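You operate a simulated robot arm through the tools that you are given. There is no shell and no other tool.

Carry out the task below with a simulated robot arm. There is one attempt and no reset: what you move stays moved.

## Task
Chalk a second dot on the grey strip at 30 and lift its two weights off.
Fine: free the marker's lever; the weights go on the long table. Set down upright: purple weight, orange weight.

The check looks at the end state, three seconds after you hand in, the way a careful person would. Anything else that was tipped, shoved, dropped, spilled or broken makes it a failure.

## Robot
A 6-joint arm with a two-finger gripper, fixed in place. Base frame: the origin is at the foot of the arm, x ahead of it, y to its left, z up; the work surface is at about z = 0.88. Units: m, degrees, N and s.
Its first joint turns from -166.0 to 166.0 degrees. Payload 2.45 kg.
The tool frame sits at the grasp point between the pads (the TCP): z along the fingers, y along the line on which they close. The tips reach 0.02 m beyond it. The gripper opens to 0.14 m. The gripper's body begins 0.168 m behind the TCP.
Orientation is that of the tool frame in the base frame, as a unit quaternion [x, y, z, w]. With the fingers straight down and closing along the base's y, the tool's x points along the base's -x, its y along +y and its z along -z.

## Interface
- The arm moves only by the tool arm_command. Its argument "commands" is text: rows parted by semicolons, each of 7 numbers parted by spaces: the shift along the tool's x, y, z in m, then the turn, a rotation vector about the tool's x, y, z in degrees, then the finger opening in m, from 0 to 0.14. In form: x y z rx ry rz grip; .... A call has 1 to 20 rows; each row is the pose to reach, as a shift and turn from the pose commanded when the call began, along the tool's axes at that moment. A row lasts 0.2 s, in which the tool goes at most 0.05 m and 8.6 degrees; a call with a longer step from one row to the next is refused whole, and so is a gripper value outside its range. A pose out of reach is approached as far as the arm can. The call stops where the force on the tool passes 90 N (or 10 N more than at its start, if that is more) or the arm is blocked; 0.2 s more then pass. The fingers move at their own pace (about 0.045 m/s each) and stop on an object; they squeeze with about 28 N. The grip force told is the motor's: it shows also when the fingers shut on nothing. Time passes only in rows, and 0.2 s behind the last, so rows that repeat a pose let the fingers close. The reply holds the time, the measured pose of the TCP, the force on the tool along the base axes, the opening and the grip force, in the units named above and with some noise, with the torque about the TCP (base axes, N m) and any sound that the robot's microphone picked up.
- Cameras (640 x 400 px; columns grow to the right, rows downward): "scene" is fixed at [0.0476, 0.652, 1.4954]; the picture's right is [-0.75, -0.66, 0.00], its down [-0.27, 0.30, -0.91] and it looks along [0.61, -0.68, -0.40] (base axes); focal length 310 px, centre (320, 200). "wrist" rides on the gripper at [0.078, 0.011, -0.209] in the tool frame; the picture's right is [-0.14, 0.99, 0.00], its down [-0.92, -0.13, -0.37] and it looks along [-0.36, -0.05, 0.93] (tool axes); focal length 280 px, centre (320, 200). There is no depth. A picture from a camera that has moved, and an enlarged one, comes with that camera's place and axes in the base frame and with its lens.
- get_image(camera): a new picture of that camera. The clock stands still meanwhile.
- zoom(camera, box): a new picture of the part [left, top, right, bottom] of that camera's present view, enlarged. The clock stands still meanwhile.
- hand_in(): hands the job in; it is judged then, once.

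Places have to be worked out from the pictures, the camera data and where the tool is seen. Open the gripper and draw the arm clear of the work before you hand the job in, unless the task says otherwise.

The tools are called after "Request:" by a JSON object that holds its "api" and its "payload". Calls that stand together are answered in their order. arm_command: Moves the arm, as the interface text tells. Its arguments: {"type":"object","properties":{"commands":{"type":"string"}},"required":["commands"]} The other tools are called the same way: get_image (camera) takes a picture; zoom (camera, box) takes an enlarged picture of a part of a camera's view; hand_in () hands the job in.

At the start:

```text
time_s: 0.0
position: [0.6141, -0.2124, 1.212]
orientation: [0.001, 1.0, 0.0, 0.0]
force: [-0.1, 0.4, 0.7]
torque: [0.01, -0.02, -0.01]
finger_gap: 0.1399
grip_force: 0.0
```

scene: 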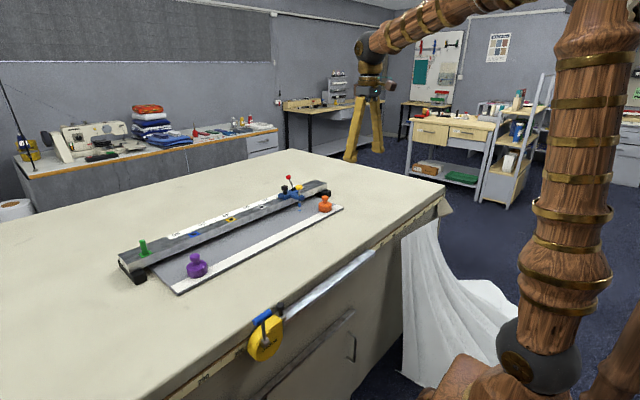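
wrist: 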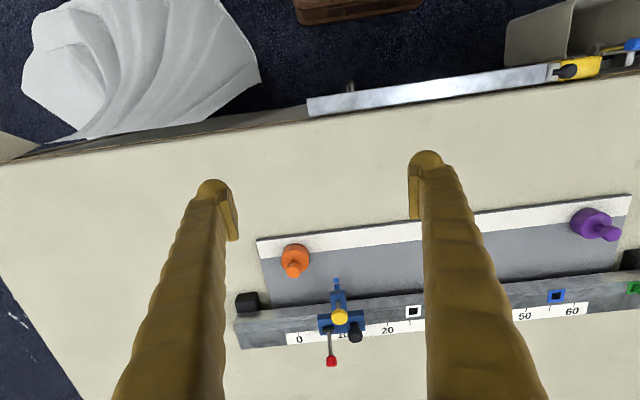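

I see a grey strip with a ruler beam, a blue carriage near 10, and orange and purple weights on the strip. I'll zoom in on the details first.

Request:
{"api": "zoom", "payload": {"camera": "scene", "box": [100, 160, 360, 322]}}

Request:
{"api": "zoom", "payload": {"camera": "wrist", "box": [220, 180, 440, 380]}}

Request:
{"api": "zoom", "payload": {"camera": "wrist", "box": [420, 180, 640, 380]}}

Request:
{"api": "zoom", "payload": {"camera": "scene", "box": [260, 165, 350, 221]}}

```text
2.46 times, centred on (230, 241) of scene
camera zoom: at [0.0476, 0.652, 1.4954], right [-0.75, -0.66, 0.0], down [-0.27, 0.3, -0.91], along [0.61, -0.68, -0.4], focal length 762 px, centre (542, 99)
```

zoom: 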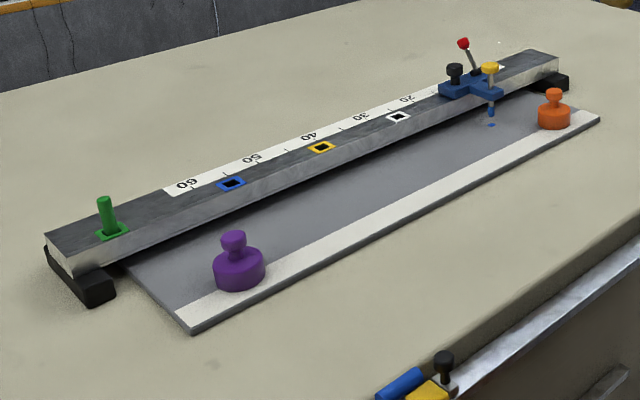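

```text
2.00 times, centred on (330, 280) of wrist
camera zoom: at [0.5364, -0.2011, 1.4207], right [0.14, 0.99, 0.0], down [0.92, -0.13, 0.37], along [0.36, -0.05, -0.93], focal length 561 px, centre (300, 40)
```

zoom: 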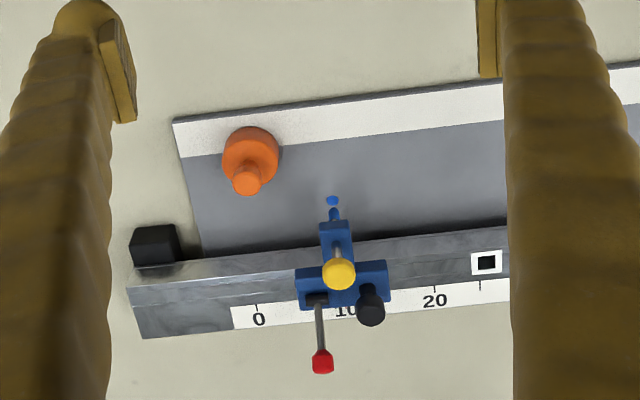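

```text
2.00 times, centred on (530, 280) of wrist
camera zoom: at [0.5364, -0.2011, 1.4207], right [0.14, 0.99, 0.0], down [0.92, -0.13, 0.37], along [0.36, -0.05, -0.93], focal length 561 px, centre (-100, 40)
```

zoom: 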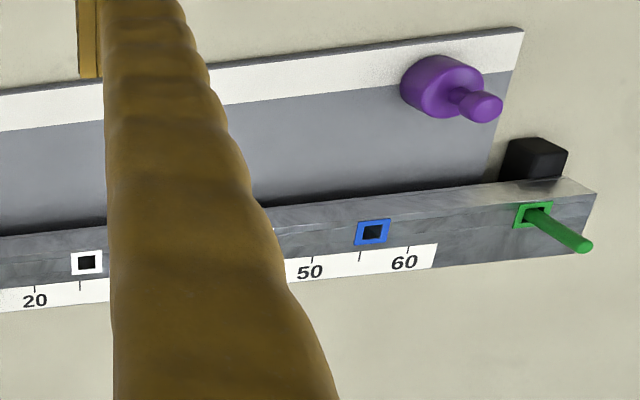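

```text
7.11 times, centred on (305, 193) of scene
camera zoom: at [0.0476, 0.652, 1.4954], right [-0.75, -0.66, 0.0], down [-0.27, 0.3, -0.91], along [0.61, -0.68, -0.4], focal length 2202 px, centre (427, 250)
```

zoom: 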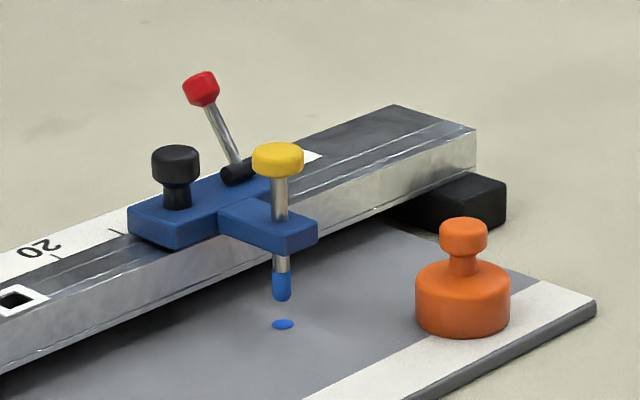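

The wrist and scene rays put the lever head at about (1.04, -0.25, 1.017), leaning toward +x from a pivot near (1.01, -0.25, 0.968). The black knob is near (1.01, -0.196, 0.99) and the yellow marker button near (0.944, -0.221, 1.005). I'll approach the lever with the tool tilted 40° outward and stop 10 cm short to look.

Request:
{"api": "arm_command", "payload": {"commands": "-0.0365 -0.0038 0.0118 0 -4 0 0.12; -0.073 -0.0075 0.0236 0 -8 0 0.10; -0.1095 -0.0113 0.0354 0 -12 0 0.08; -0.146 -0.015 0.0472 0 -16 0 0.06; -0.1825 -0.0188 0.059 0 -20 0 0.045; -0.219 -0.0226 0.0708 0 -24 0 0.045; -0.2555 -0.0263 0.0826 0 -28 0 0.045; -0.292 -0.03 0.0944 0 -32 0 0.045; -0.3285 -0.0338 0.1062 0 -36 0 0.045; -0.365 -0.0376 0.118 0 -40 0 0.045; -0.365 -0.0376 0.118 0 -40 0 0.045"}}

```text
time_s: 2.4
position: [0.9797, -0.2495, 1.0939]
orientation: [0.0, 0.94, 0.0, 0.342]
force: [0.1, 0.6, -0.1]
torque: [0.01, -0.03, -0.01]
finger_gap: 0.0448
grip_force: 0.1
```

The pose was reached as commanded. Now I'll look at the lever from here with both cameras.

Request:
{"api": "get_image", "payload": {"camera": "wrist"}}

Request:
{"api": "zoom", "payload": {"camera": "scene", "box": [240, 140, 370, 221]}}

```text
taken
camera wrist: at [0.7851, -0.2388, 1.2039], right [0.11, 0.99, 0.09], down [0.47, -0.13, 0.87], along [0.88, -0.05, -0.48], focal length 280 px, centre (320, 200)
```

wrist: 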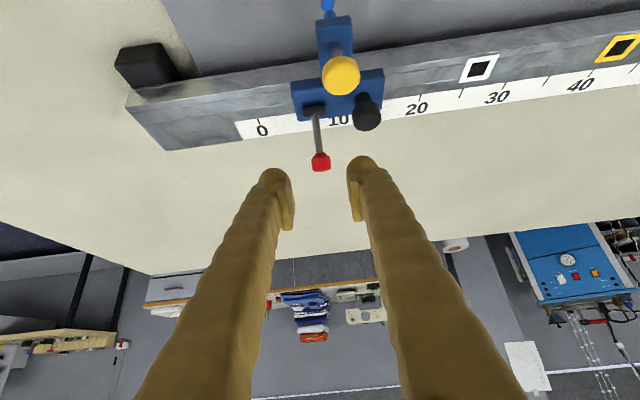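

```text
4.92 times, centred on (305, 180) of scene
camera zoom: at [0.0476, 0.652, 1.4954], right [-0.75, -0.66, 0.0], down [-0.27, 0.3, -0.91], along [0.61, -0.68, -0.4], focal length 1524 px, centre (394, 296)
```

zoom: 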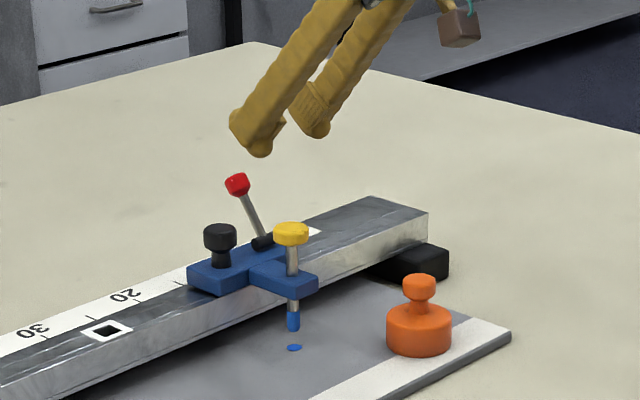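

The lever head sits centred between the fingers at about (1.043, -0.249, 1.016). I'll advance 10 cm along the tool axis and close on it.

Request:
{"api": "arm_command", "payload": {"commands": "0 0 0.035 0 0 0 0.045; 0 0 0.07 0 0 0 0.045; 0 0 0.10 0 0 0 0.045; 0 0 0.10 0 0 0 0.045"}}

Request:
{"api": "zoom", "payload": {"camera": "scene", "box": [240, 140, 370, 221]}}

Request:
{"api": "get_image", "payload": {"camera": "wrist"}}

```text
time_s: 3.4
position: [1.0429, -0.2485, 1.0189]
orientation: [0.0, 0.94, 0.0, 0.342]
force: [0.3, 0.1, 0.0]
torque: [0.0, -0.02, -0.03]
finger_gap: 0.0452
grip_force: 0.1
```

```text
4.92 times, centred on (305, 180) of scene
camera zoom: at [0.0476, 0.652, 1.4954], right [-0.75, -0.66, 0.0], down [-0.27, 0.3, -0.91], along [0.61, -0.68, -0.4], focal length 1524 px, centre (394, 296)
```

zoom: 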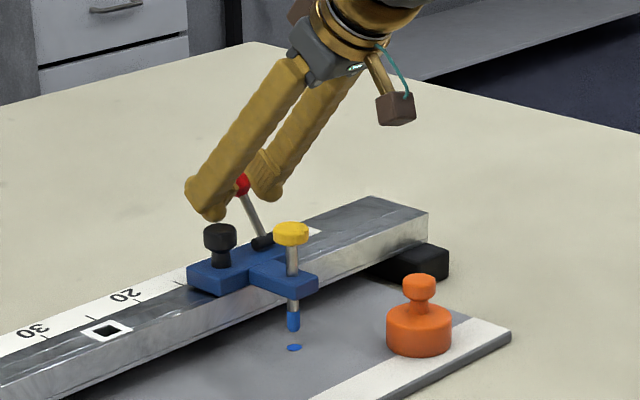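

```text
taken
camera wrist: at [0.8492, -0.2386, 1.1277], right [0.11, 0.99, 0.09], down [0.47, -0.13, 0.87], along [0.88, -0.05, -0.48], focal length 280 px, centre (320, 200)
```

wrist: 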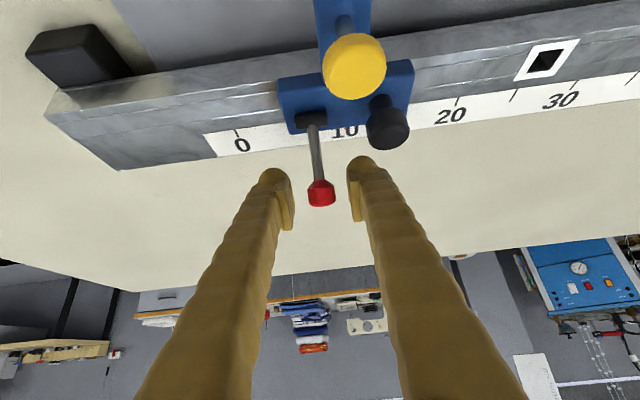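

The lever head sits right at the TCP in the wrist view (TCP projects to about (320,196)). I'll close the fingers on it.

Request:
{"api": "arm_command", "payload": {"commands": "0 0 0 0 0 0 0.02; 0 0 0 0 0 0 0.008; 0 0 0 0 0 0 0.0; 0 0 0 0 0 0 0.0"}}

```text
time_s: 4.4
position: [1.0431, -0.2491, 1.0182]
orientation: [0.0, 0.939, 0.0, 0.343]
force: [2.7, 5.3, -1.0]
torque: [0.02, -0.17, 0.0]
finger_gap: 0.0174
grip_force: 28.6
```

The lever is gripped at a 17 mm gap. I'll begin moving it along its arc toward the robot, first about 20°, and watch the force.

Request:
{"api": "arm_command", "payload": {"commands": "0.0018 0 -0.005 0 0 0 0.0; 0.0038 0 -0.0098 0 0 0 0.0; 0.0064 0 -0.0144 0 0 0 0.0; 0.0092 0 -0.0188 0 0 0 0.0"}}

Request:
{"api": "zoom", "payload": {"camera": "scene", "box": [240, 140, 370, 221]}}

```text
time_s: 5.4
position: [1.0242, -0.2499, 1.0269]
orientation: [0.0, 0.94, 0.0, 0.342]
force: [8.7, -1.7, 0.3]
torque: [0.0, -0.59, -0.01]
finger_gap: 0.0182
grip_force: 28.0
```

```text
4.92 times, centred on (305, 180) of scene
camera zoom: at [0.0476, 0.652, 1.4954], right [-0.75, -0.66, 0.0], down [-0.27, 0.3, -0.91], along [0.61, -0.68, -0.4], focal length 1524 px, centre (394, 296)
```

zoom: 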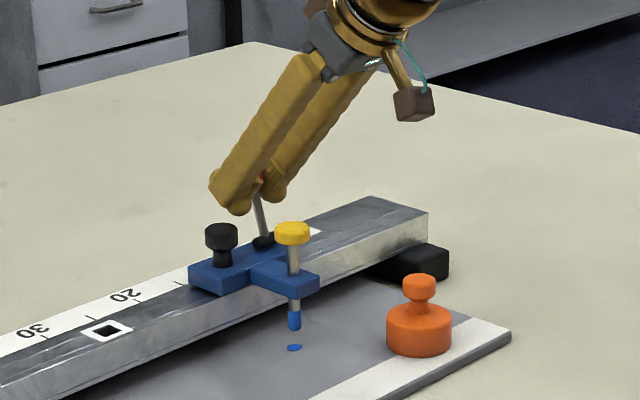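

The lever turns with about 9 N of resistance. I'll continue along the arc past vertical.

Request:
{"api": "arm_command", "payload": {"commands": "0.0034 0 -0.0041 0 0 0 0.0; 0.0068 0 -0.0079 0 0 0 0.0; 0.0108 0 -0.0114 0 0 0 0.0; 0.0149 0 -0.0145 0 0 0 0.0"}}

Request:
{"api": "zoom", "payload": {"camera": "scene", "box": [240, 140, 370, 221]}}

```text
time_s: 6.4
position: [1.0041, -0.2494, 1.027]
orientation: [0.001, 0.94, 0.0, 0.342]
force: [10.8, -0.1, 0.4]
torque: [0.02, -0.62, -0.01]
finger_gap: 0.0178
grip_force: 27.6
```

```text
4.92 times, centred on (305, 180) of scene
camera zoom: at [0.0476, 0.652, 1.4954], right [-0.75, -0.66, 0.0], down [-0.27, 0.3, -0.91], along [0.61, -0.68, -0.4], focal length 1524 px, centre (394, 296)
```

zoom: 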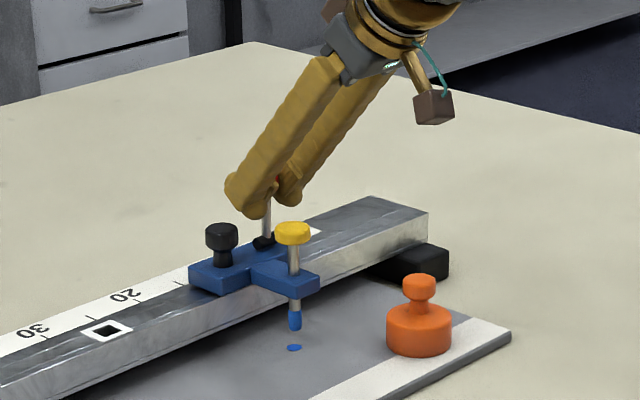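

The lever is now about vertical with a steady 10 N of drag and no release yet. I'll continue further toward the robot, still clear of the yellow button.

Request:
{"api": "arm_command", "payload": {"commands": "0.0044 0 -0.0027 0 0 0 0.0; 0.0091 0 -0.005 0 0 0 0.0; 0.014 0 -0.0069 0 0 0 0.0; 0.0191 0 -0.0084 0 0 0 0.0"}}

Request:
{"api": "zoom", "payload": {"camera": "scene", "box": [240, 140, 370, 221]}}

Request:
{"api": "get_image", "payload": {"camera": "wrist"}}

```text
time_s: 7.4
position: [0.9847, -0.2496, 1.022]
orientation: [0.0, 0.94, 0.0, 0.342]
force: [12.8, -1.5, 1.0]
torque: [-0.02, -0.62, 0.0]
finger_gap: 0.0177
grip_force: 28.1
```

```text
4.92 times, centred on (305, 180) of scene
camera zoom: at [0.0476, 0.652, 1.4954], right [-0.75, -0.66, 0.0], down [-0.27, 0.3, -0.91], along [0.61, -0.68, -0.4], focal length 1524 px, centre (394, 296)
```

zoom: 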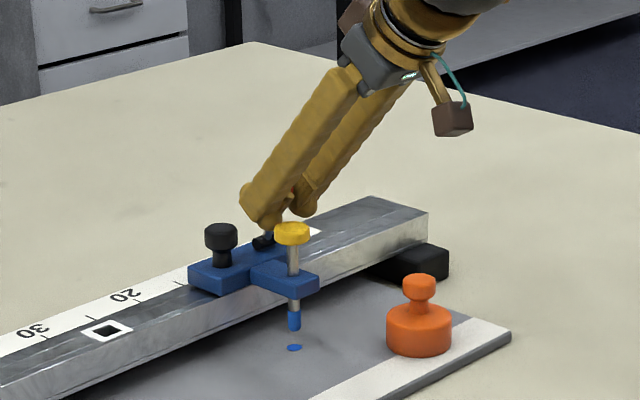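

```text
taken
camera wrist: at [0.7898, -0.2385, 1.1313], right [0.11, 0.99, 0.09], down [0.47, -0.13, 0.87], along [0.88, -0.05, -0.48], focal length 280 px, centre (320, 200)
```

wrist: 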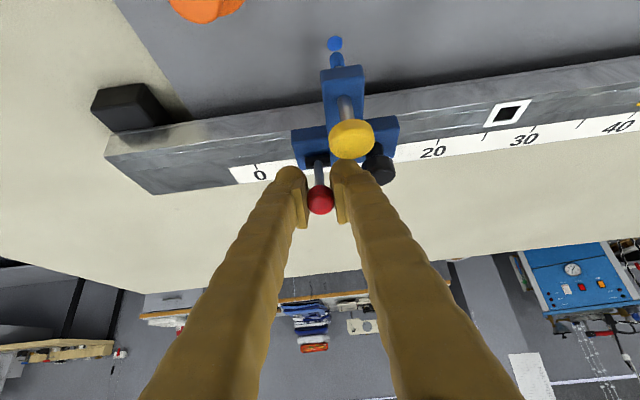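

The lever is now at about -26° on the robot's side with smooth drag. I'll go on a little to find the end stop, in small steps.

Request:
{"api": "arm_command", "payload": {"commands": "0.002 0 -0.0006 0 0 0 0.0; 0.004 0 -0.001 0 0 0 0.0; 0.0061 0 -0.0012 0 0 0 0.0; 0.0081 0 -0.0014 0 0 0 0.0"}}

Request:
{"api": "zoom", "payload": {"camera": "scene", "box": [260, 165, 350, 221]}}

```text
time_s: 8.4
position: [0.9762, -0.2494, 1.018]
orientation: [0.0, 0.94, 0.0, 0.342]
force: [13.4, 0.7, 1.1]
torque: [-0.01, -0.71, 0.02]
finger_gap: 0.0175
grip_force: 28.5
```

```text
7.11 times, centred on (305, 193) of scene
camera zoom: at [0.0476, 0.652, 1.4954], right [-0.75, -0.66, 0.0], down [-0.27, 0.3, -0.91], along [0.61, -0.68, -0.4], focal length 2202 px, centre (427, 250)
```

zoom: 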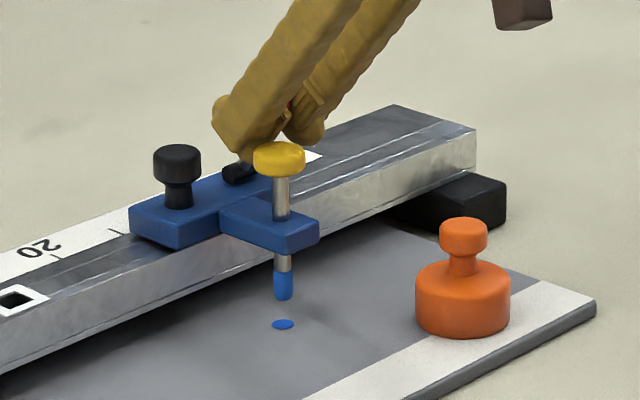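

No end stop felt yet and the lever is now near -34°, with the fingers close to the yellow button. I'll open slightly and back off to see whether the lever stays there.

Request:
{"api": "arm_command", "payload": {"commands": "0 0 0 0 0 0 0.03; 0 0 0 0 0 0 0.03; 0 0 -0.03 0 0 0 0.03; 0 0 -0.07 0 0 0 0.03; 0 0 -0.1 0 0 0 0.03; 0 0 -0.1 0 0 0 0.03"}}

Request:
{"api": "zoom", "payload": {"camera": "scene", "box": [260, 165, 350, 221]}}

Request:
{"api": "get_image", "payload": {"camera": "wrist"}}

```text
time_s: 9.8
position: [0.9119, -0.2486, 1.0957]
orientation: [0.0, 0.94, 0.0, 0.342]
force: [0.4, 1.3, 0.2]
torque: [0.0, 0.0, 0.0]
finger_gap: 0.03
grip_force: 0.0
```

```text
7.11 times, centred on (305, 193) of scene
camera zoom: at [0.0476, 0.652, 1.4954], right [-0.75, -0.66, 0.0], down [-0.27, 0.3, -0.91], along [0.61, -0.68, -0.4], focal length 2202 px, centre (427, 250)
```

zoom: 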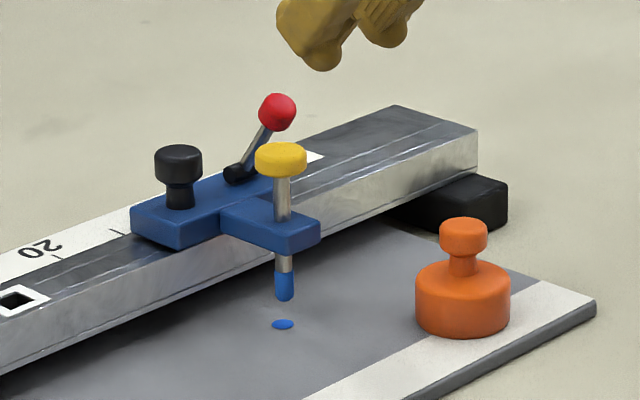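

```text
taken
camera wrist: at [0.7179, -0.239, 1.2047], right [0.11, 0.99, 0.09], down [0.47, -0.13, 0.87], along [0.88, -0.05, -0.48], focal length 280 px, centre (320, 200)
```

wrist: 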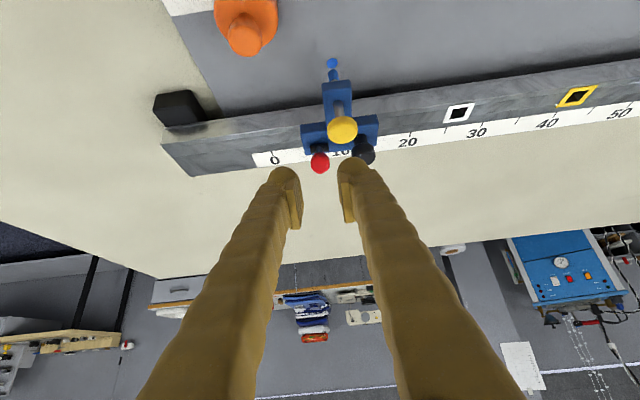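

The lever stays leaning toward the robot at about -34°, and the carriage has shifted by a millimetre or so, so the clamp seems released. Next I'll line up with the black knob at about (1.0095, -0.195, 0.985), staying above the yellow button.

Request:
{"api": "arm_command", "payload": {"commands": "0 0.028 -0.01 0 0 0 0.05; 0 0.055 -0.01 0 0 0 0.05; -0.0042 0.055 0.02 0 0 0 0.05; -0.0042 0.055 0.0468 0 0 0 0.05; -0.0042 0.055 0.0468 0 0 0 0.05"}}

Request:
{"api": "get_image", "payload": {"camera": "wrist"}}

Request:
{"api": "zoom", "payload": {"camera": "scene", "box": [260, 150, 350, 206]}}

```text
time_s: 11.0
position: [0.9459, -0.1942, 1.0612]
orientation: [0.0, 0.94, 0.001, 0.342]
force: [-0.2, -0.9, -0.9]
torque: [0.02, 0.04, -0.02]
finger_gap: 0.0499
grip_force: 0.0
```

```text
taken
camera wrist: at [0.7519, -0.1832, 1.1703], right [0.11, 0.99, 0.09], down [0.47, -0.13, 0.87], along [0.88, -0.05, -0.48], focal length 280 px, centre (320, 200)
```

wrist: 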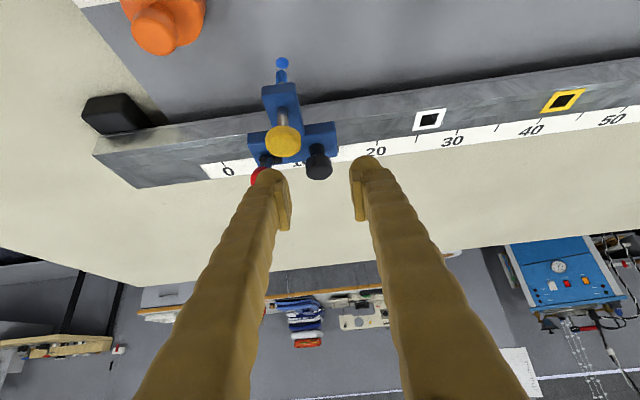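

```text
7.11 times, centred on (305, 178) of scene
camera zoom: at [0.0476, 0.652, 1.4954], right [-0.75, -0.66, 0.0], down [-0.27, 0.3, -0.91], along [0.61, -0.68, -0.4], focal length 2202 px, centre (427, 356)
```

zoom: 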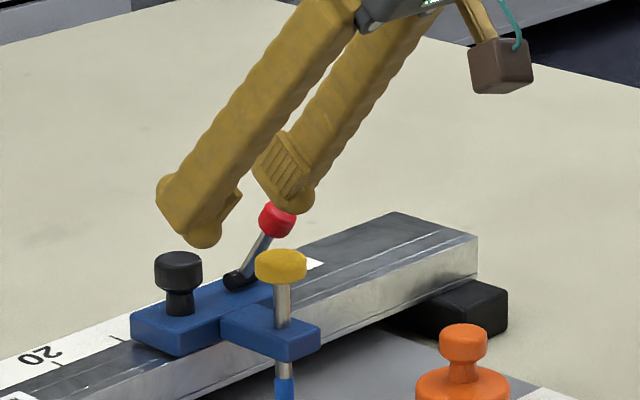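

The knob lines up with the fingers (y about -0.195), but the -y finger passes close to the red lever head. I'll narrow the opening to 42 mm and advance slowly along the tool axis.

Request:
{"api": "arm_command", "payload": {"commands": "0 0 0 0 0 0 0.042; 0 0.001 0.02 0 0 0 0.042; 0 0.001 0.04 0 0 0 0.042; 0 0.001 0.06 0 0 0 0.042; 0 0.001 0.08 0 0 0 0.042; 0 0.001 0.08 0 0 0 0.042"}}

Request:
{"api": "get_image", "payload": {"camera": "wrist"}}

Request:
{"api": "zoom", "payload": {"camera": "scene", "box": [260, 150, 350, 206]}}

```text
time_s: 12.4
position: [0.997, -0.1934, 1.0002]
orientation: [0.0, 0.94, 0.0, 0.342]
force: [-0.4, 0.3, 0.2]
torque: [-0.01, -0.01, -0.04]
finger_gap: 0.0418
grip_force: 0.0
```

```text
taken
camera wrist: at [0.8033, -0.182, 1.1089], right [0.11, 0.99, 0.09], down [0.47, -0.13, 0.87], along [0.88, -0.05, -0.48], focal length 280 px, centre (320, 200)
```

wrist: 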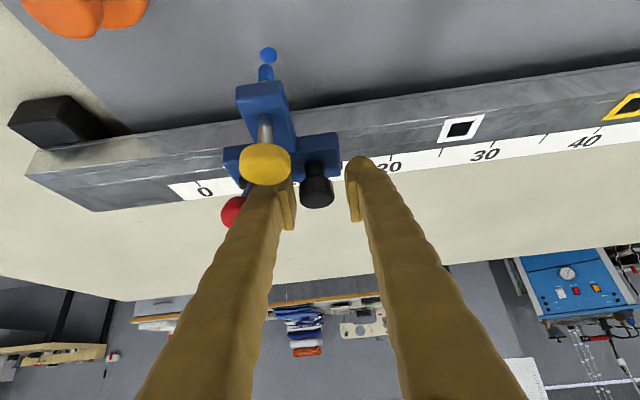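

```text
7.11 times, centred on (305, 178) of scene
camera zoom: at [0.0476, 0.652, 1.4954], right [-0.75, -0.66, 0.0], down [-0.27, 0.3, -0.91], along [0.61, -0.68, -0.4], focal length 2202 px, centre (427, 356)
```

zoom: 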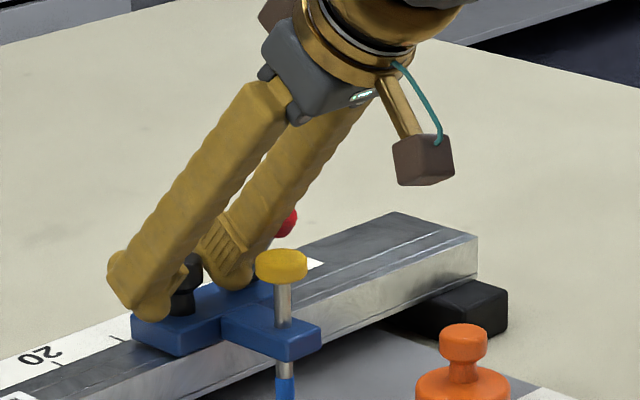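

No contact so far and the knob is between the fingers. I'll go 16 mm further so the pads span the knob head, then close.

Request:
{"api": "arm_command", "payload": {"commands": "0 0 0.008 0 0 0 0.042; 0 -0.001 0.016 0 0 0 0.042; 0 -0.001 0.016 0 0 0 0.03; 0 -0.001 0.016 0 0 0 0.02; 0 -0.001 0.016 0 0 0 0.01; 0 -0.001 0.016 0 0 0 0.01"}}

Request:
{"api": "get_image", "payload": {"camera": "wrist"}}

Request:
{"api": "zoom", "payload": {"camera": "scene", "box": [260, 150, 350, 206]}}

```text
time_s: 13.8
position: [1.0072, -0.1943, 0.9893]
orientation: [0.0, 0.94, -0.001, 0.342]
force: [-21.4, 2.1, 34.3]
torque: [-0.66, 0.26, -0.59]
finger_gap: 0.0261
grip_force: 28.2
```

```text
taken
camera wrist: at [0.8132, -0.1831, 1.0982], right [0.1, 0.99, 0.09], down [0.47, -0.13, 0.88], along [0.88, -0.05, -0.48], focal length 280 px, centre (320, 200)
```

wrist: 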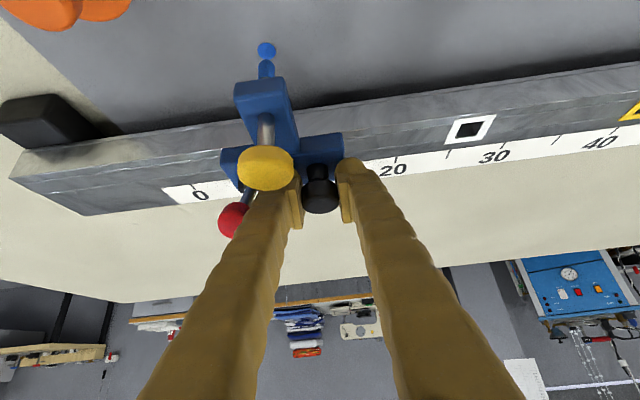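

```text
7.11 times, centred on (305, 178) of scene
camera zoom: at [0.0476, 0.652, 1.4954], right [-0.75, -0.66, 0.0], down [-0.27, 0.3, -0.91], along [0.61, -0.68, -0.4], focal length 2202 px, centre (427, 356)
```

zoom: 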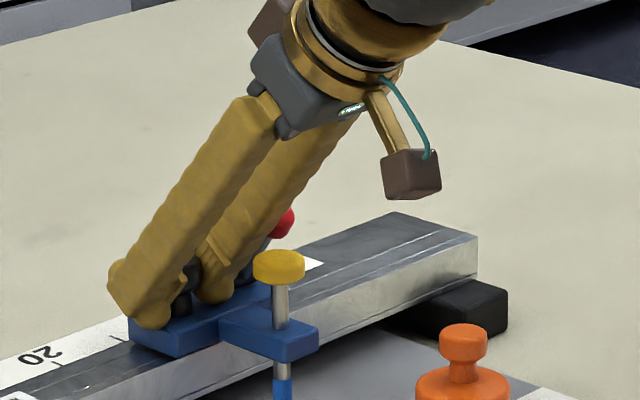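

The knob is gripped (26 mm gap), but there's a 40 N axial push, so the tips are resting on the carriage. I'll back off about 3.5 mm along the tool axis to relieve it.

Request:
{"api": "arm_command", "payload": {"commands": "0 0 -0.0015 0 0 0 0.01; 0 0 -0.003 0 0 0 0.01; 0 0 -0.0035 0 0 0 0.01"}}

```text
time_s: 14.6
position: [1.0052, -0.1939, 0.9879]
orientation: [0.0, 0.94, 0.0, 0.342]
force: [37.6, 1.6, 0.2]
torque: [0.02, -0.2, 0.01]
finger_gap: 0.0269
grip_force: 28.3
```

Backing off relieved z but left about 38 N along x, since the knob is held firmly and the rail constrains it. I'll shift roughly 1.4 mm in +x to zero that out before sliding.

Request:
{"api": "arm_command", "payload": {"commands": "-0.0006 0 0.0005 0 0 0 0.01; -0.0011 0 0.0009 0 0 0 0.01"}}

```text
time_s: 15.2
position: [1.0048, -0.1945, 0.9894]
orientation: [0.001, 0.94, 0.0, 0.34]
force: [-2.1, -1.3, -0.2]
torque: [-0.03, 0.04, 0.02]
finger_gap: 0.0264
grip_force: 28.2
```

Forces are near zero. Now I'll try a small slide of 2 cm in +y to see whether the carriage is free.

Request:
{"api": "arm_command", "payload": {"commands": "0 0.004 0 0 0 0 0.01; 0 0.009 0 0 0 0 0.01; 0 0.015 0 0 0 0 0.01; 0 0.02 0 0 0 0 0.01; 0 0.02 0 0 0 0 0.01"}}

Request:
{"api": "get_image", "payload": {"camera": "wrist"}}

Request:
{"api": "zoom", "payload": {"camera": "scene", "box": [240, 155, 340, 217]}}

```text
time_s: 16.4
position: [1.0062, -0.1741, 0.9883]
orientation: [-0.001, 0.94, 0.001, 0.342]
force: [-23.7, -1.6, 0.4]
torque: [0.0, 0.26, -0.24]
finger_gap: 0.026
grip_force: 28.1
```

```text
taken
camera wrist: at [0.8125, -0.1635, 1.0985], right [0.11, 0.99, 0.09], down [0.47, -0.13, 0.87], along [0.88, -0.05, -0.48], focal length 280 px, centre (320, 200)
```

wrist: 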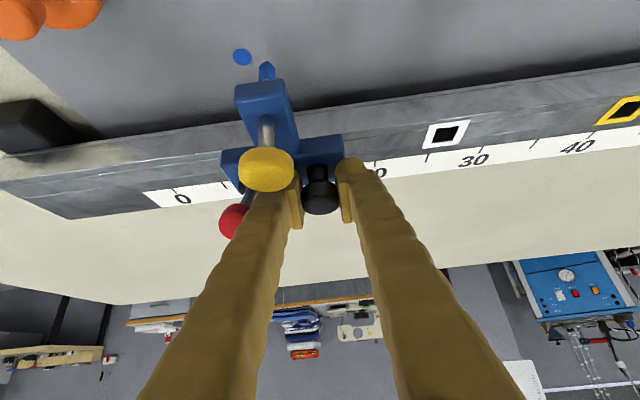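

```text
6.40 times, centred on (290, 186) of scene
camera zoom: at [0.0476, 0.652, 1.4954], right [-0.75, -0.66, 0.0], down [-0.27, 0.3, -0.91], along [0.61, -0.68, -0.4], focal length 1982 px, centre (512, 290)
```

zoom: 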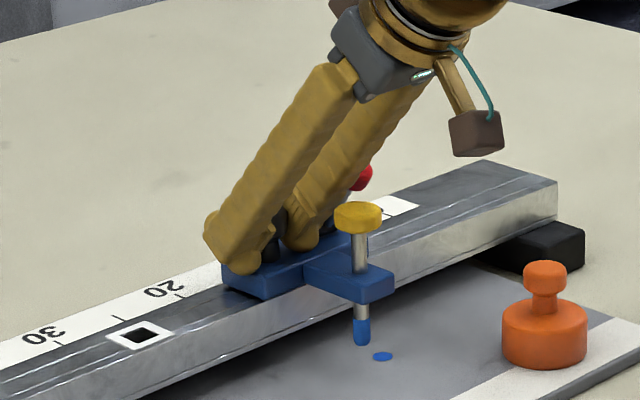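

The carriage slides freely; the dot stays behind and the tip moved. A sideways force of -24 N shows the rail runs slightly toward -x with +y, so I'll correct for that while sliding on another 4 cm.

Request:
{"api": "arm_command", "payload": {"commands": "0.0008 0.005 -0.0006 0 0 0 0.01; 0.0012 0.013 -0.001 0 0 0 0.01; 0.0015 0.022 -0.0013 0 0 0 0.01; 0.0018 0.031 -0.0015 0 0 0 0.01; 0.0021 0.04 -0.0017 0 0 0 0.01; 0.0021 0.04 -0.0017 0 0 0 0.01"}}

```text
time_s: 17.8
position: [1.006, -0.1351, 0.9892]
orientation: [0.0, 0.94, 0.0, 0.343]
force: [35.6, -1.1, -0.5]
torque: [0.02, -0.08, -0.03]
finger_gap: 0.0273
grip_force: 28.1
```

That over-corrected (now +36 N), so the rail is nearly parallel to y. I'll relax x by about 1 mm and slide on 5 cm.

Request:
{"api": "arm_command", "payload": {"commands": "-0.0008 0 0.0007 0 0 0 0.01; -0.0008 0.008 0.0007 0 0 0 0.01; -0.0008 0.018 0.0007 0 0 0 0.01; -0.0008 0.029 0.0007 0 0 0 0.01; -0.0008 0.04 0.0007 0 0 0 0.01; -0.0008 0.05 0.0007 0 0 0 0.01; -0.0008 0.05 0.0007 0 0 0 0.01"}}

Request:
{"api": "get_image", "payload": {"camera": "wrist"}}

Request:
{"api": "zoom", "payload": {"camera": "scene", "box": [200, 155, 330, 236]}}

```text
time_s: 19.4
position: [1.0051, -0.083, 0.9896]
orientation: [-0.001, 0.939, 0.0, 0.343]
force: [0.8, -1.0, 4.5]
torque: [-0.05, -0.01, 0.04]
finger_gap: 0.0273
grip_force: 28.2
```

```text
taken
camera wrist: at [0.8111, -0.0736, 1.0997], right [0.1, 0.99, 0.09], down [0.47, -0.13, 0.87], along [0.88, -0.05, -0.48], focal length 280 px, centre (320, 200)
```

wrist: 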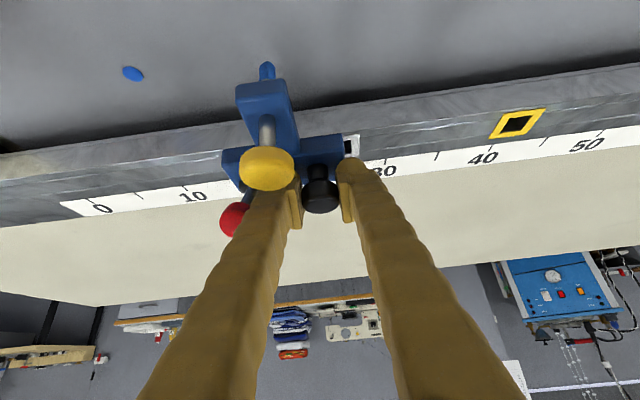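

```text
4.92 times, centred on (265, 196) of scene
camera zoom: at [0.0476, 0.652, 1.4954], right [-0.75, -0.66, 0.0], down [-0.27, 0.3, -0.91], along [0.61, -0.68, -0.4], focal length 1524 px, centre (591, 222)
```

zoom: 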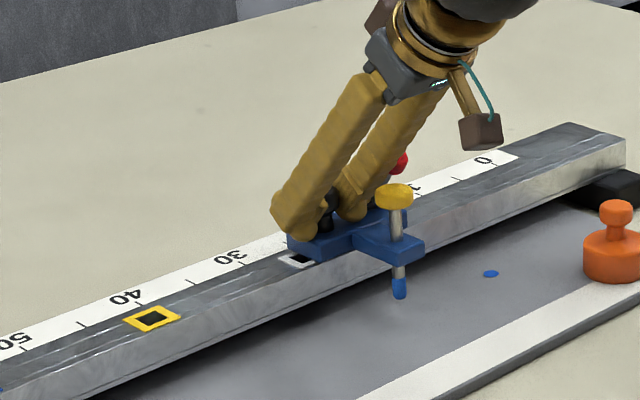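

Good: forces are almost zero, and the carriage is around 21 on the scale after 11 cm of travel. I'll slide 8 cm more to approach 29, then measure carefully.

Request:
{"api": "arm_command", "payload": {"commands": "0 0.01 0 0 0 0 0.01; 0 0.02 0 0 0 0 0.01; 0 0.03 0 0 0 0 0.01; 0 0.04 0 0 0 0 0.01; 0 0.05 0 0 0 0 0.01; 0 0.06 0 0 0 0 0.01; 0 0.07 0 0 0 0 0.01; 0 0.08 0 0 0 0 0.01; 0 0.08 0 0 0 0 0.01"}}

Request:
{"api": "get_image", "payload": {"camera": "wrist"}}

Request:
{"api": "zoom", "payload": {"camera": "scene", "box": [160, 155, 320, 255]}}

```text
time_s: 21.4
position: [1.0055, -0.005, 0.9906]
orientation: [-0.001, 0.939, 0.0, 0.343]
force: [0.7, -1.5, 0.1]
torque: [0.03, -0.01, -0.03]
finger_gap: 0.027
grip_force: 28.2
```

```text
taken
camera wrist: at [0.8114, 0.0064, 1.0997], right [0.11, 0.99, 0.09], down [0.47, -0.13, 0.87], along [0.88, -0.05, -0.48], focal length 280 px, centre (320, 200)
```

wrist: 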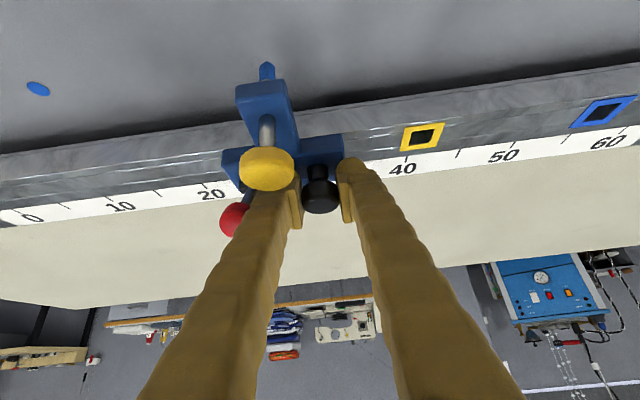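

```text
4.00 times, centred on (240, 205) of scene
camera zoom: at [0.0476, 0.652, 1.4954], right [-0.75, -0.66, 0.0], down [-0.27, 0.3, -0.91], along [0.61, -0.68, -0.4], focal length 1239 px, centre (640, 180)
```

zoom: 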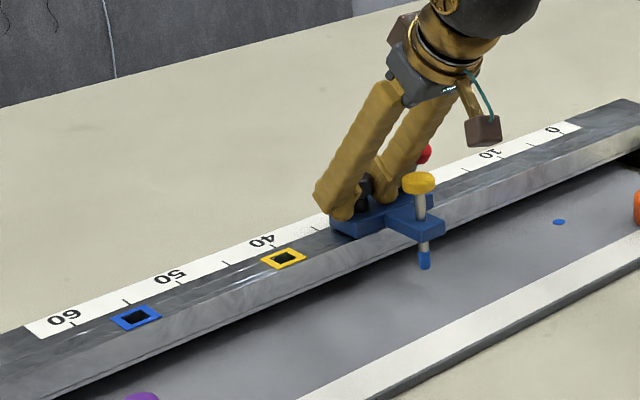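

I'll zoom in on this view to read the scale relative to the carriage and marker tip.

Request:
{"api": "zoom", "payload": {"camera": "wrist", "box": [150, 50, 390, 200]}}

Request:
{"api": "zoom", "payload": {"camera": "wrist", "box": [0, 50, 240, 240]}}

Request:
{"api": "zoom", "payload": {"camera": "wrist", "box": [400, 50, 640, 200]}}

Request:
{"api": "zoom", "payload": {"camera": "scene", "box": [200, 180, 320, 255]}}

```text
2.67 times, centred on (270, 125) of wrist
camera zoom: at [0.8114, 0.0064, 1.0997], right [0.11, 0.99, 0.09], down [0.47, -0.13, 0.87], along [0.88, -0.05, -0.48], focal length 748 px, centre (453, 400)
```

zoom: 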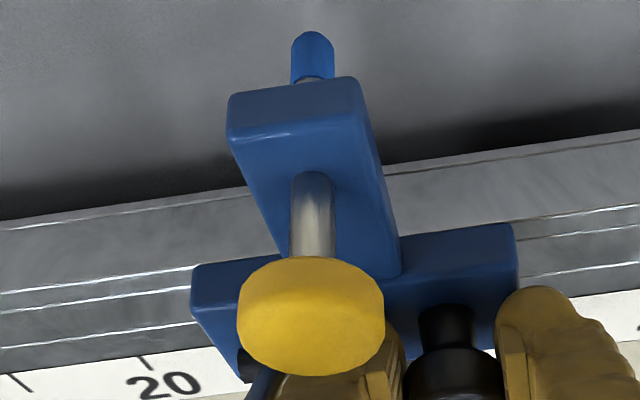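

```text
2.11 times, centred on (120, 145) of wrist
camera zoom: at [0.8114, 0.0064, 1.0997], right [0.11, 0.99, 0.09], down [0.47, -0.13, 0.87], along [0.88, -0.05, -0.48], focal length 590 px, centre (741, 316)
```

zoom: 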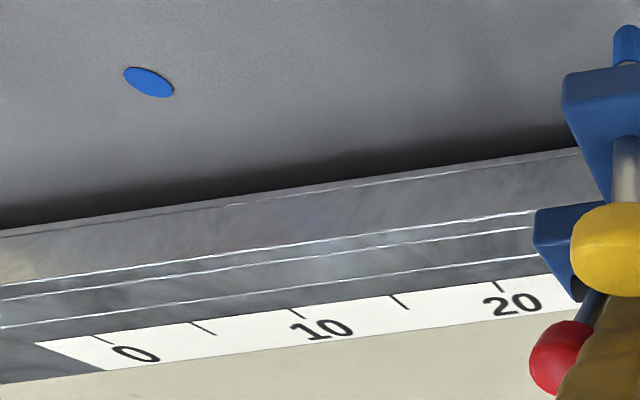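

```text
2.67 times, centred on (520, 125) of wrist
camera zoom: at [0.8114, 0.0064, 1.0997], right [0.11, 0.99, 0.09], down [0.47, -0.13, 0.87], along [0.88, -0.05, -0.48], focal length 748 px, centre (-213, 400)
```

zoom: 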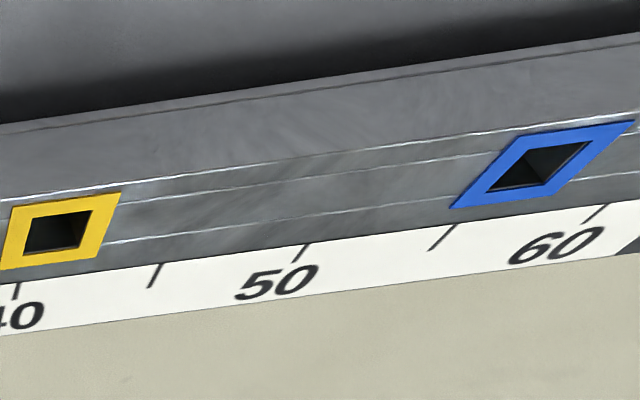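

```text
5.33 times, centred on (260, 218) of scene
camera zoom: at [0.0476, 0.652, 1.4954], right [-0.75, -0.66, 0.0], down [-0.27, 0.3, -0.91], along [0.61, -0.68, -0.4], focal length 1651 px, centre (640, 107)
```

zoom: 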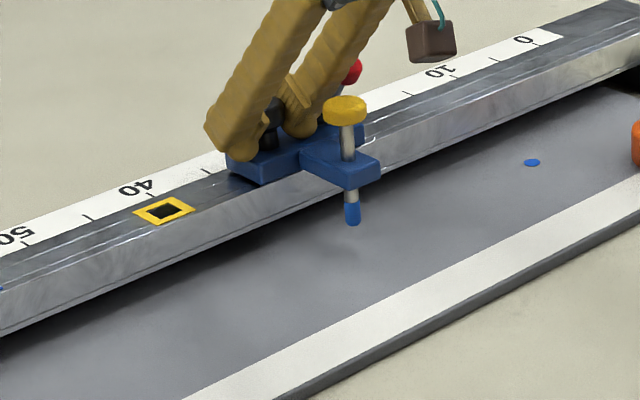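

From this view: the rail top is z≈0.943 and 1 unit is 1 cm. Tick 30 is at y≈-0.0197 and the marker tip at y≈-0.031, reading about 28.85. This matches 10 plus the 19 cm travelled, so I'll slide another 11.4 mm.

Request:
{"api": "arm_command", "payload": {"commands": "0 0.004 0 0 0 0 0.01; 0 0.008 0 0 0 0 0.01; 0 0.0114 0 0 0 0 0.01; 0 0.0114 0 0 0 0 0.01; 0 0.0114 0 0 0 0 0.01"}}

Request:
{"api": "zoom", "payload": {"camera": "wrist", "box": [150, 50, 390, 200]}}

Request:
{"api": "zoom", "payload": {"camera": "wrist", "box": [340, 50, 580, 200]}}

```text
time_s: 22.6
position: [1.0055, 0.0065, 0.9897]
orientation: [0.0, 0.94, 0.0, 0.342]
force: [11.6, 1.5, -0.2]
torque: [0.0, -0.1, -0.01]
finger_gap: 0.0273
grip_force: 27.8
```

```text
2.67 times, centred on (270, 125) of wrist
camera zoom: at [0.8113, 0.018, 1.0995], right [0.11, 0.99, 0.09], down [0.47, -0.13, 0.87], along [0.88, -0.05, -0.48], focal length 748 px, centre (453, 400)
```

zoom: 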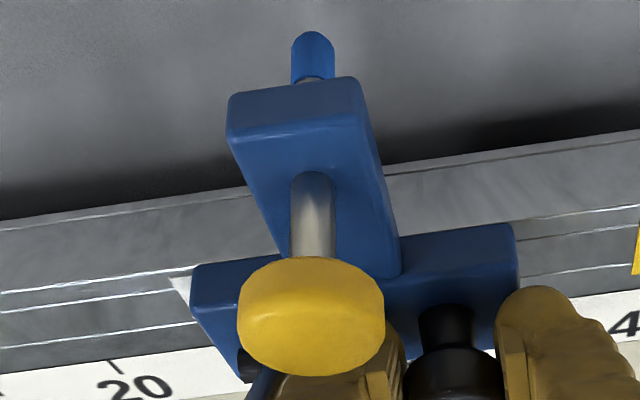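

```text
2.67 times, centred on (460, 125) of wrist
camera zoom: at [0.8113, 0.018, 1.0995], right [0.11, 0.99, 0.09], down [0.47, -0.13, 0.87], along [0.88, -0.05, -0.48], focal length 748 px, centre (-53, 400)
```

zoom: 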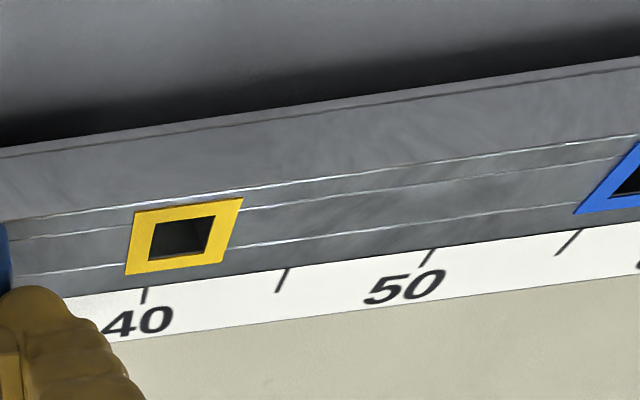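

Tip reads about 30.0 on the scale (tick 20 and 40 bracket symmetrically). I'll release the knob and back straight out.

Request:
{"api": "arm_command", "payload": {"commands": "0 0 0 0 0 0 0.042; 0 0 0 0 0 0 0.042; 0 0 -0.02 0 0 0 0.042; 0 0 -0.05 0 0 0 0.042; 0 0 -0.09 0 0 0 0.042; 0 0 -0.13 0 0 0 0.042; 0 0 -0.13 0 0 0 0.042"}}

Request:
{"api": "get_image", "payload": {"camera": "wrist"}}

Request:
{"api": "zoom", "payload": {"camera": "scene", "box": [200, 160, 340, 248]}}

```text
time_s: 24.2
position: [0.9223, 0.0069, 1.0897]
orientation: [0.0, 0.94, 0.0, 0.341]
force: [-0.6, 0.2, -0.2]
torque: [0.02, -0.02, 0.02]
finger_gap: 0.0419
grip_force: 0.0
```

```text
taken
camera wrist: at [0.7281, 0.0184, 1.1993], right [0.11, 0.99, 0.09], down [0.47, -0.13, 0.87], along [0.88, -0.05, -0.48], focal length 280 px, centre (320, 200)
```

wrist: 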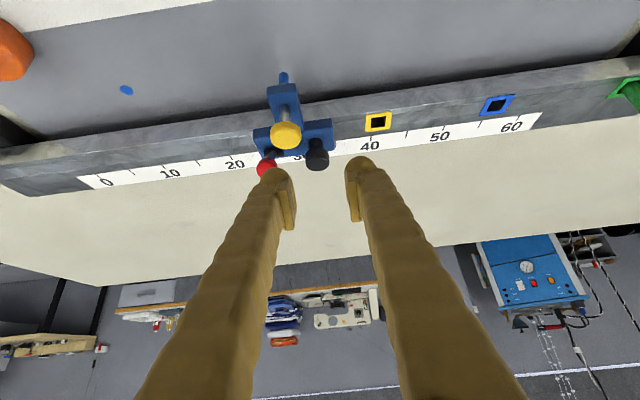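

```text
4.55 times, centred on (270, 204) of scene
camera zoom: at [0.0476, 0.652, 1.4954], right [-0.75, -0.66, 0.0], down [-0.27, 0.3, -0.91], along [0.61, -0.68, -0.4], focal length 1408 px, centre (547, 182)
```

zoom: 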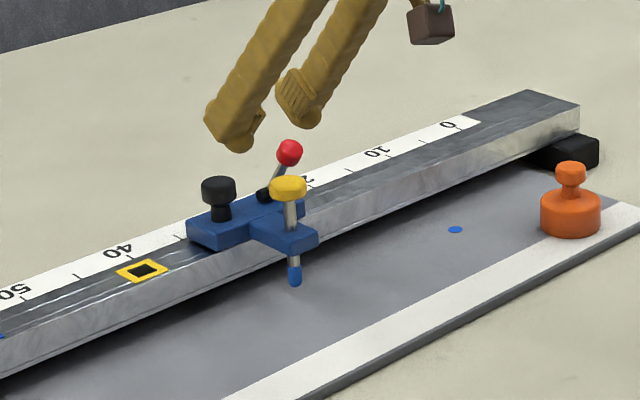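

The carriage is released and upright. I'll zoom in to verify the marker's reading from this farther viewpoint.

Request:
{"api": "zoom", "payload": {"camera": "wrist", "box": [200, 60, 400, 185]}}

Request:
{"api": "zoom", "payload": {"camera": "wrist", "box": [80, 70, 240, 200]}}

Request:
{"api": "zoom", "payload": {"camera": "wrist", "box": [360, 60, 560, 185]}}

```text
3.20 times, centred on (300, 122) of wrist
camera zoom: at [0.7281, 0.0184, 1.1993], right [0.11, 0.99, 0.09], down [0.47, -0.13, 0.87], along [0.88, -0.05, -0.48], focal length 897 px, centre (384, 448)
```

zoom: 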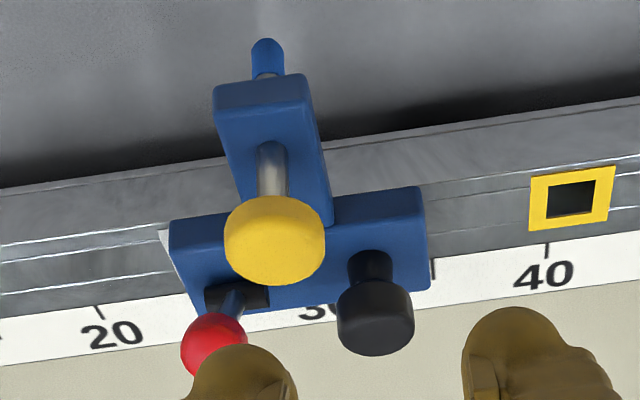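

```text
3.08 times, centred on (160, 135) of wrist
camera zoom: at [0.7281, 0.0184, 1.1993], right [0.11, 0.99, 0.09], down [0.47, -0.13, 0.87], along [0.88, -0.05, -0.48], focal length 863 px, centre (812, 400)
```

zoom: 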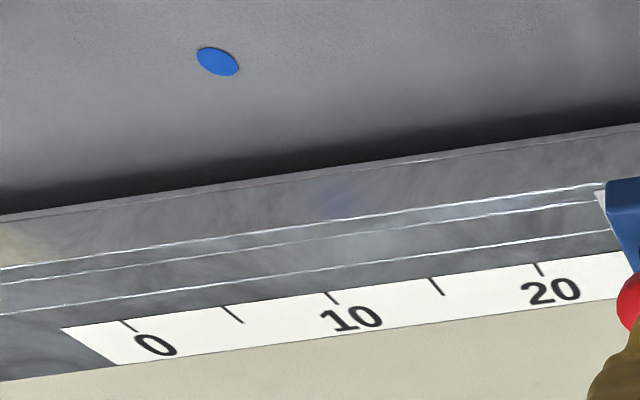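

```text
3.20 times, centred on (460, 122) of wrist
camera zoom: at [0.7281, 0.0184, 1.1993], right [0.11, 0.99, 0.09], down [0.47, -0.13, 0.87], along [0.88, -0.05, -0.48], focal length 897 px, centre (-128, 448)
```

zoom: 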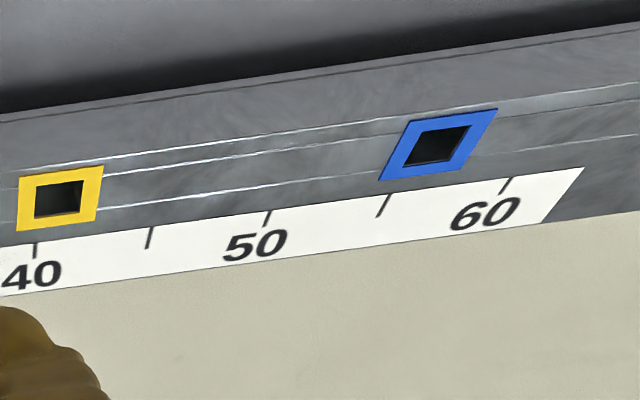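

Direct readings from this view: tip about 29.8, first dot about 9.8, and 19.95 cm between them. For a less height-sensitive check, I'll shift the camera sideways so it looks straight across the 30 mark.

Request:
{"api": "arm_command", "payload": {"commands": "0 -0.02 -0.01 0 0 0 0.042; 0 -0.04 -0.02 0 0 0 0.042; 0 -0.04 -0.02 0 0 0 0.042; 0 -0.04 -0.02 0 0 0 0.042"}}

Request:
{"api": "zoom", "payload": {"camera": "wrist", "box": [220, 60, 420, 185]}}

Request:
{"api": "get_image", "payload": {"camera": "wrist"}}

```text
time_s: 25.2
position: [0.9101, -0.0334, 1.1045]
orientation: [0.0, 0.939, 0.0, 0.343]
force: [0.2, 0.0, -0.7]
torque: [-0.02, -0.01, 0.02]
finger_gap: 0.042
grip_force: 0.2
```

```text
3.20 times, centred on (320, 122) of wrist
camera zoom: at [0.7153, -0.0221, 1.2145], right [0.11, 0.99, 0.09], down [0.47, -0.13, 0.87], along [0.88, -0.05, -0.48], focal length 897 px, centre (320, 448)
```

zoom: 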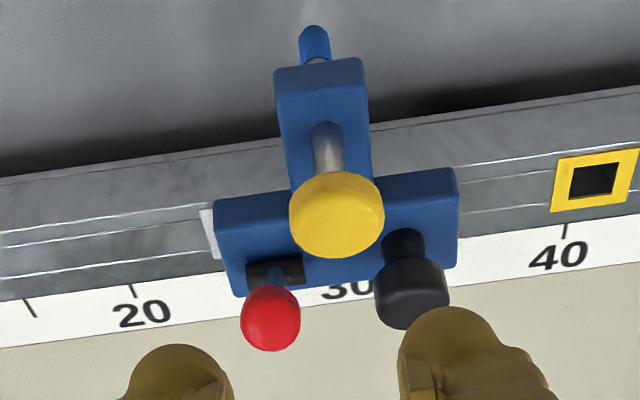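

```text
taken
camera wrist: at [0.7153, -0.0221, 1.2145], right [0.11, 0.99, 0.09], down [0.47, -0.13, 0.87], along [0.88, -0.05, -0.48], focal length 280 px, centre (320, 200)
```

wrist: 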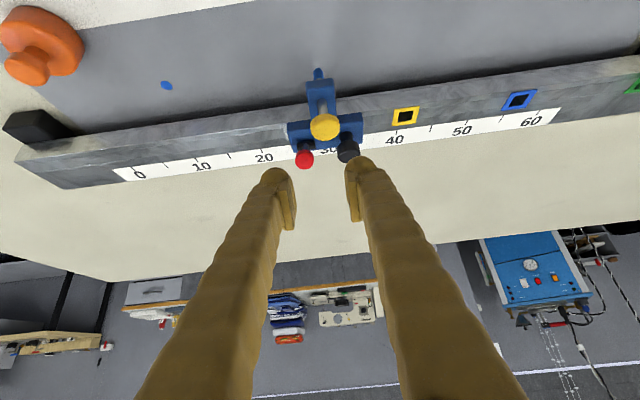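

Seen straight across, the tip reads 29.8–29.9 with about 1 mm uncertainty, and it is 20.0 cm from the first dot per the scene camera. That is on the 30 mark within reading error, so I'll turn the tool straight down with fingers closed above the yellow button at about (0.943, -0.0215).

Request:
{"api": "arm_command", "payload": {"commands": "-0.0075 0.0024 0.001 0 8 0 0.03; -0.015 0.0048 0.0021 0 16 0 0.02; -0.0224 0.0072 0.0032 0 24 0 0.01; -0.03 0.0096 0.0042 0 32 0 0; -0.0374 0.012 0.0053 0 40 0 0; -0.0374 0.012 0.0053 0 40 0 0"}}

Request:
{"api": "get_image", "payload": {"camera": "wrist"}}

Request:
{"api": "zoom", "payload": {"camera": "scene", "box": [200, 150, 340, 238]}}

```text
time_s: 26.6
position: [0.9406, -0.0205, 1.125]
orientation: [-0.001, 1.0, 0.0, -0.001]
force: [0.4, -0.4, -0.3]
torque: [-0.03, -0.01, -0.01]
finger_gap: 0.0
grip_force: 27.8
```

```text
taken
camera wrist: at [0.8631, -0.0099, 1.3337], right [0.14, 0.99, 0.0], down [0.92, -0.13, 0.37], along [0.36, -0.05, -0.93], focal length 280 px, centre (320, 200)
```

wrist: 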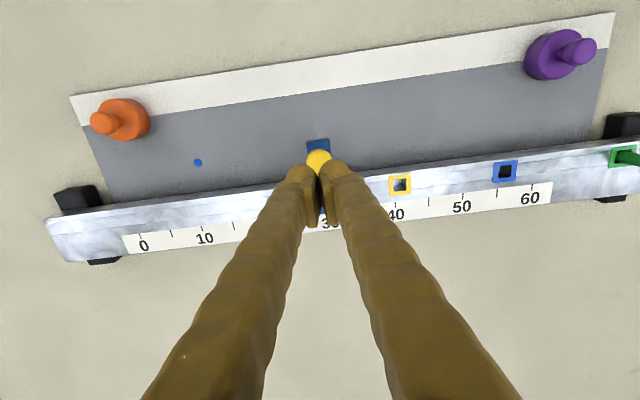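

```text
4.55 times, centred on (270, 194) of scene
camera zoom: at [0.0476, 0.652, 1.4954], right [-0.75, -0.66, 0.0], down [-0.27, 0.3, -0.91], along [0.61, -0.68, -0.4], focal length 1408 px, centre (547, 227)
```

zoom: 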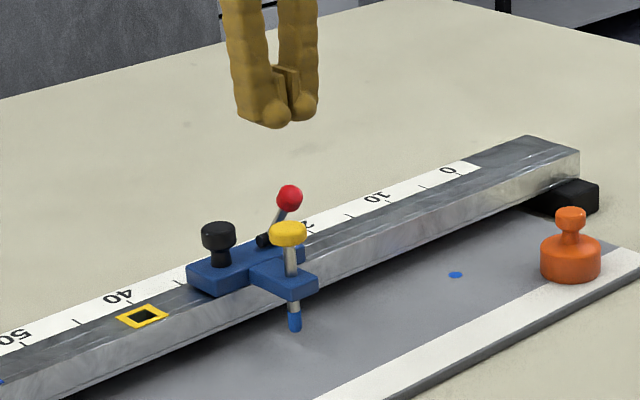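

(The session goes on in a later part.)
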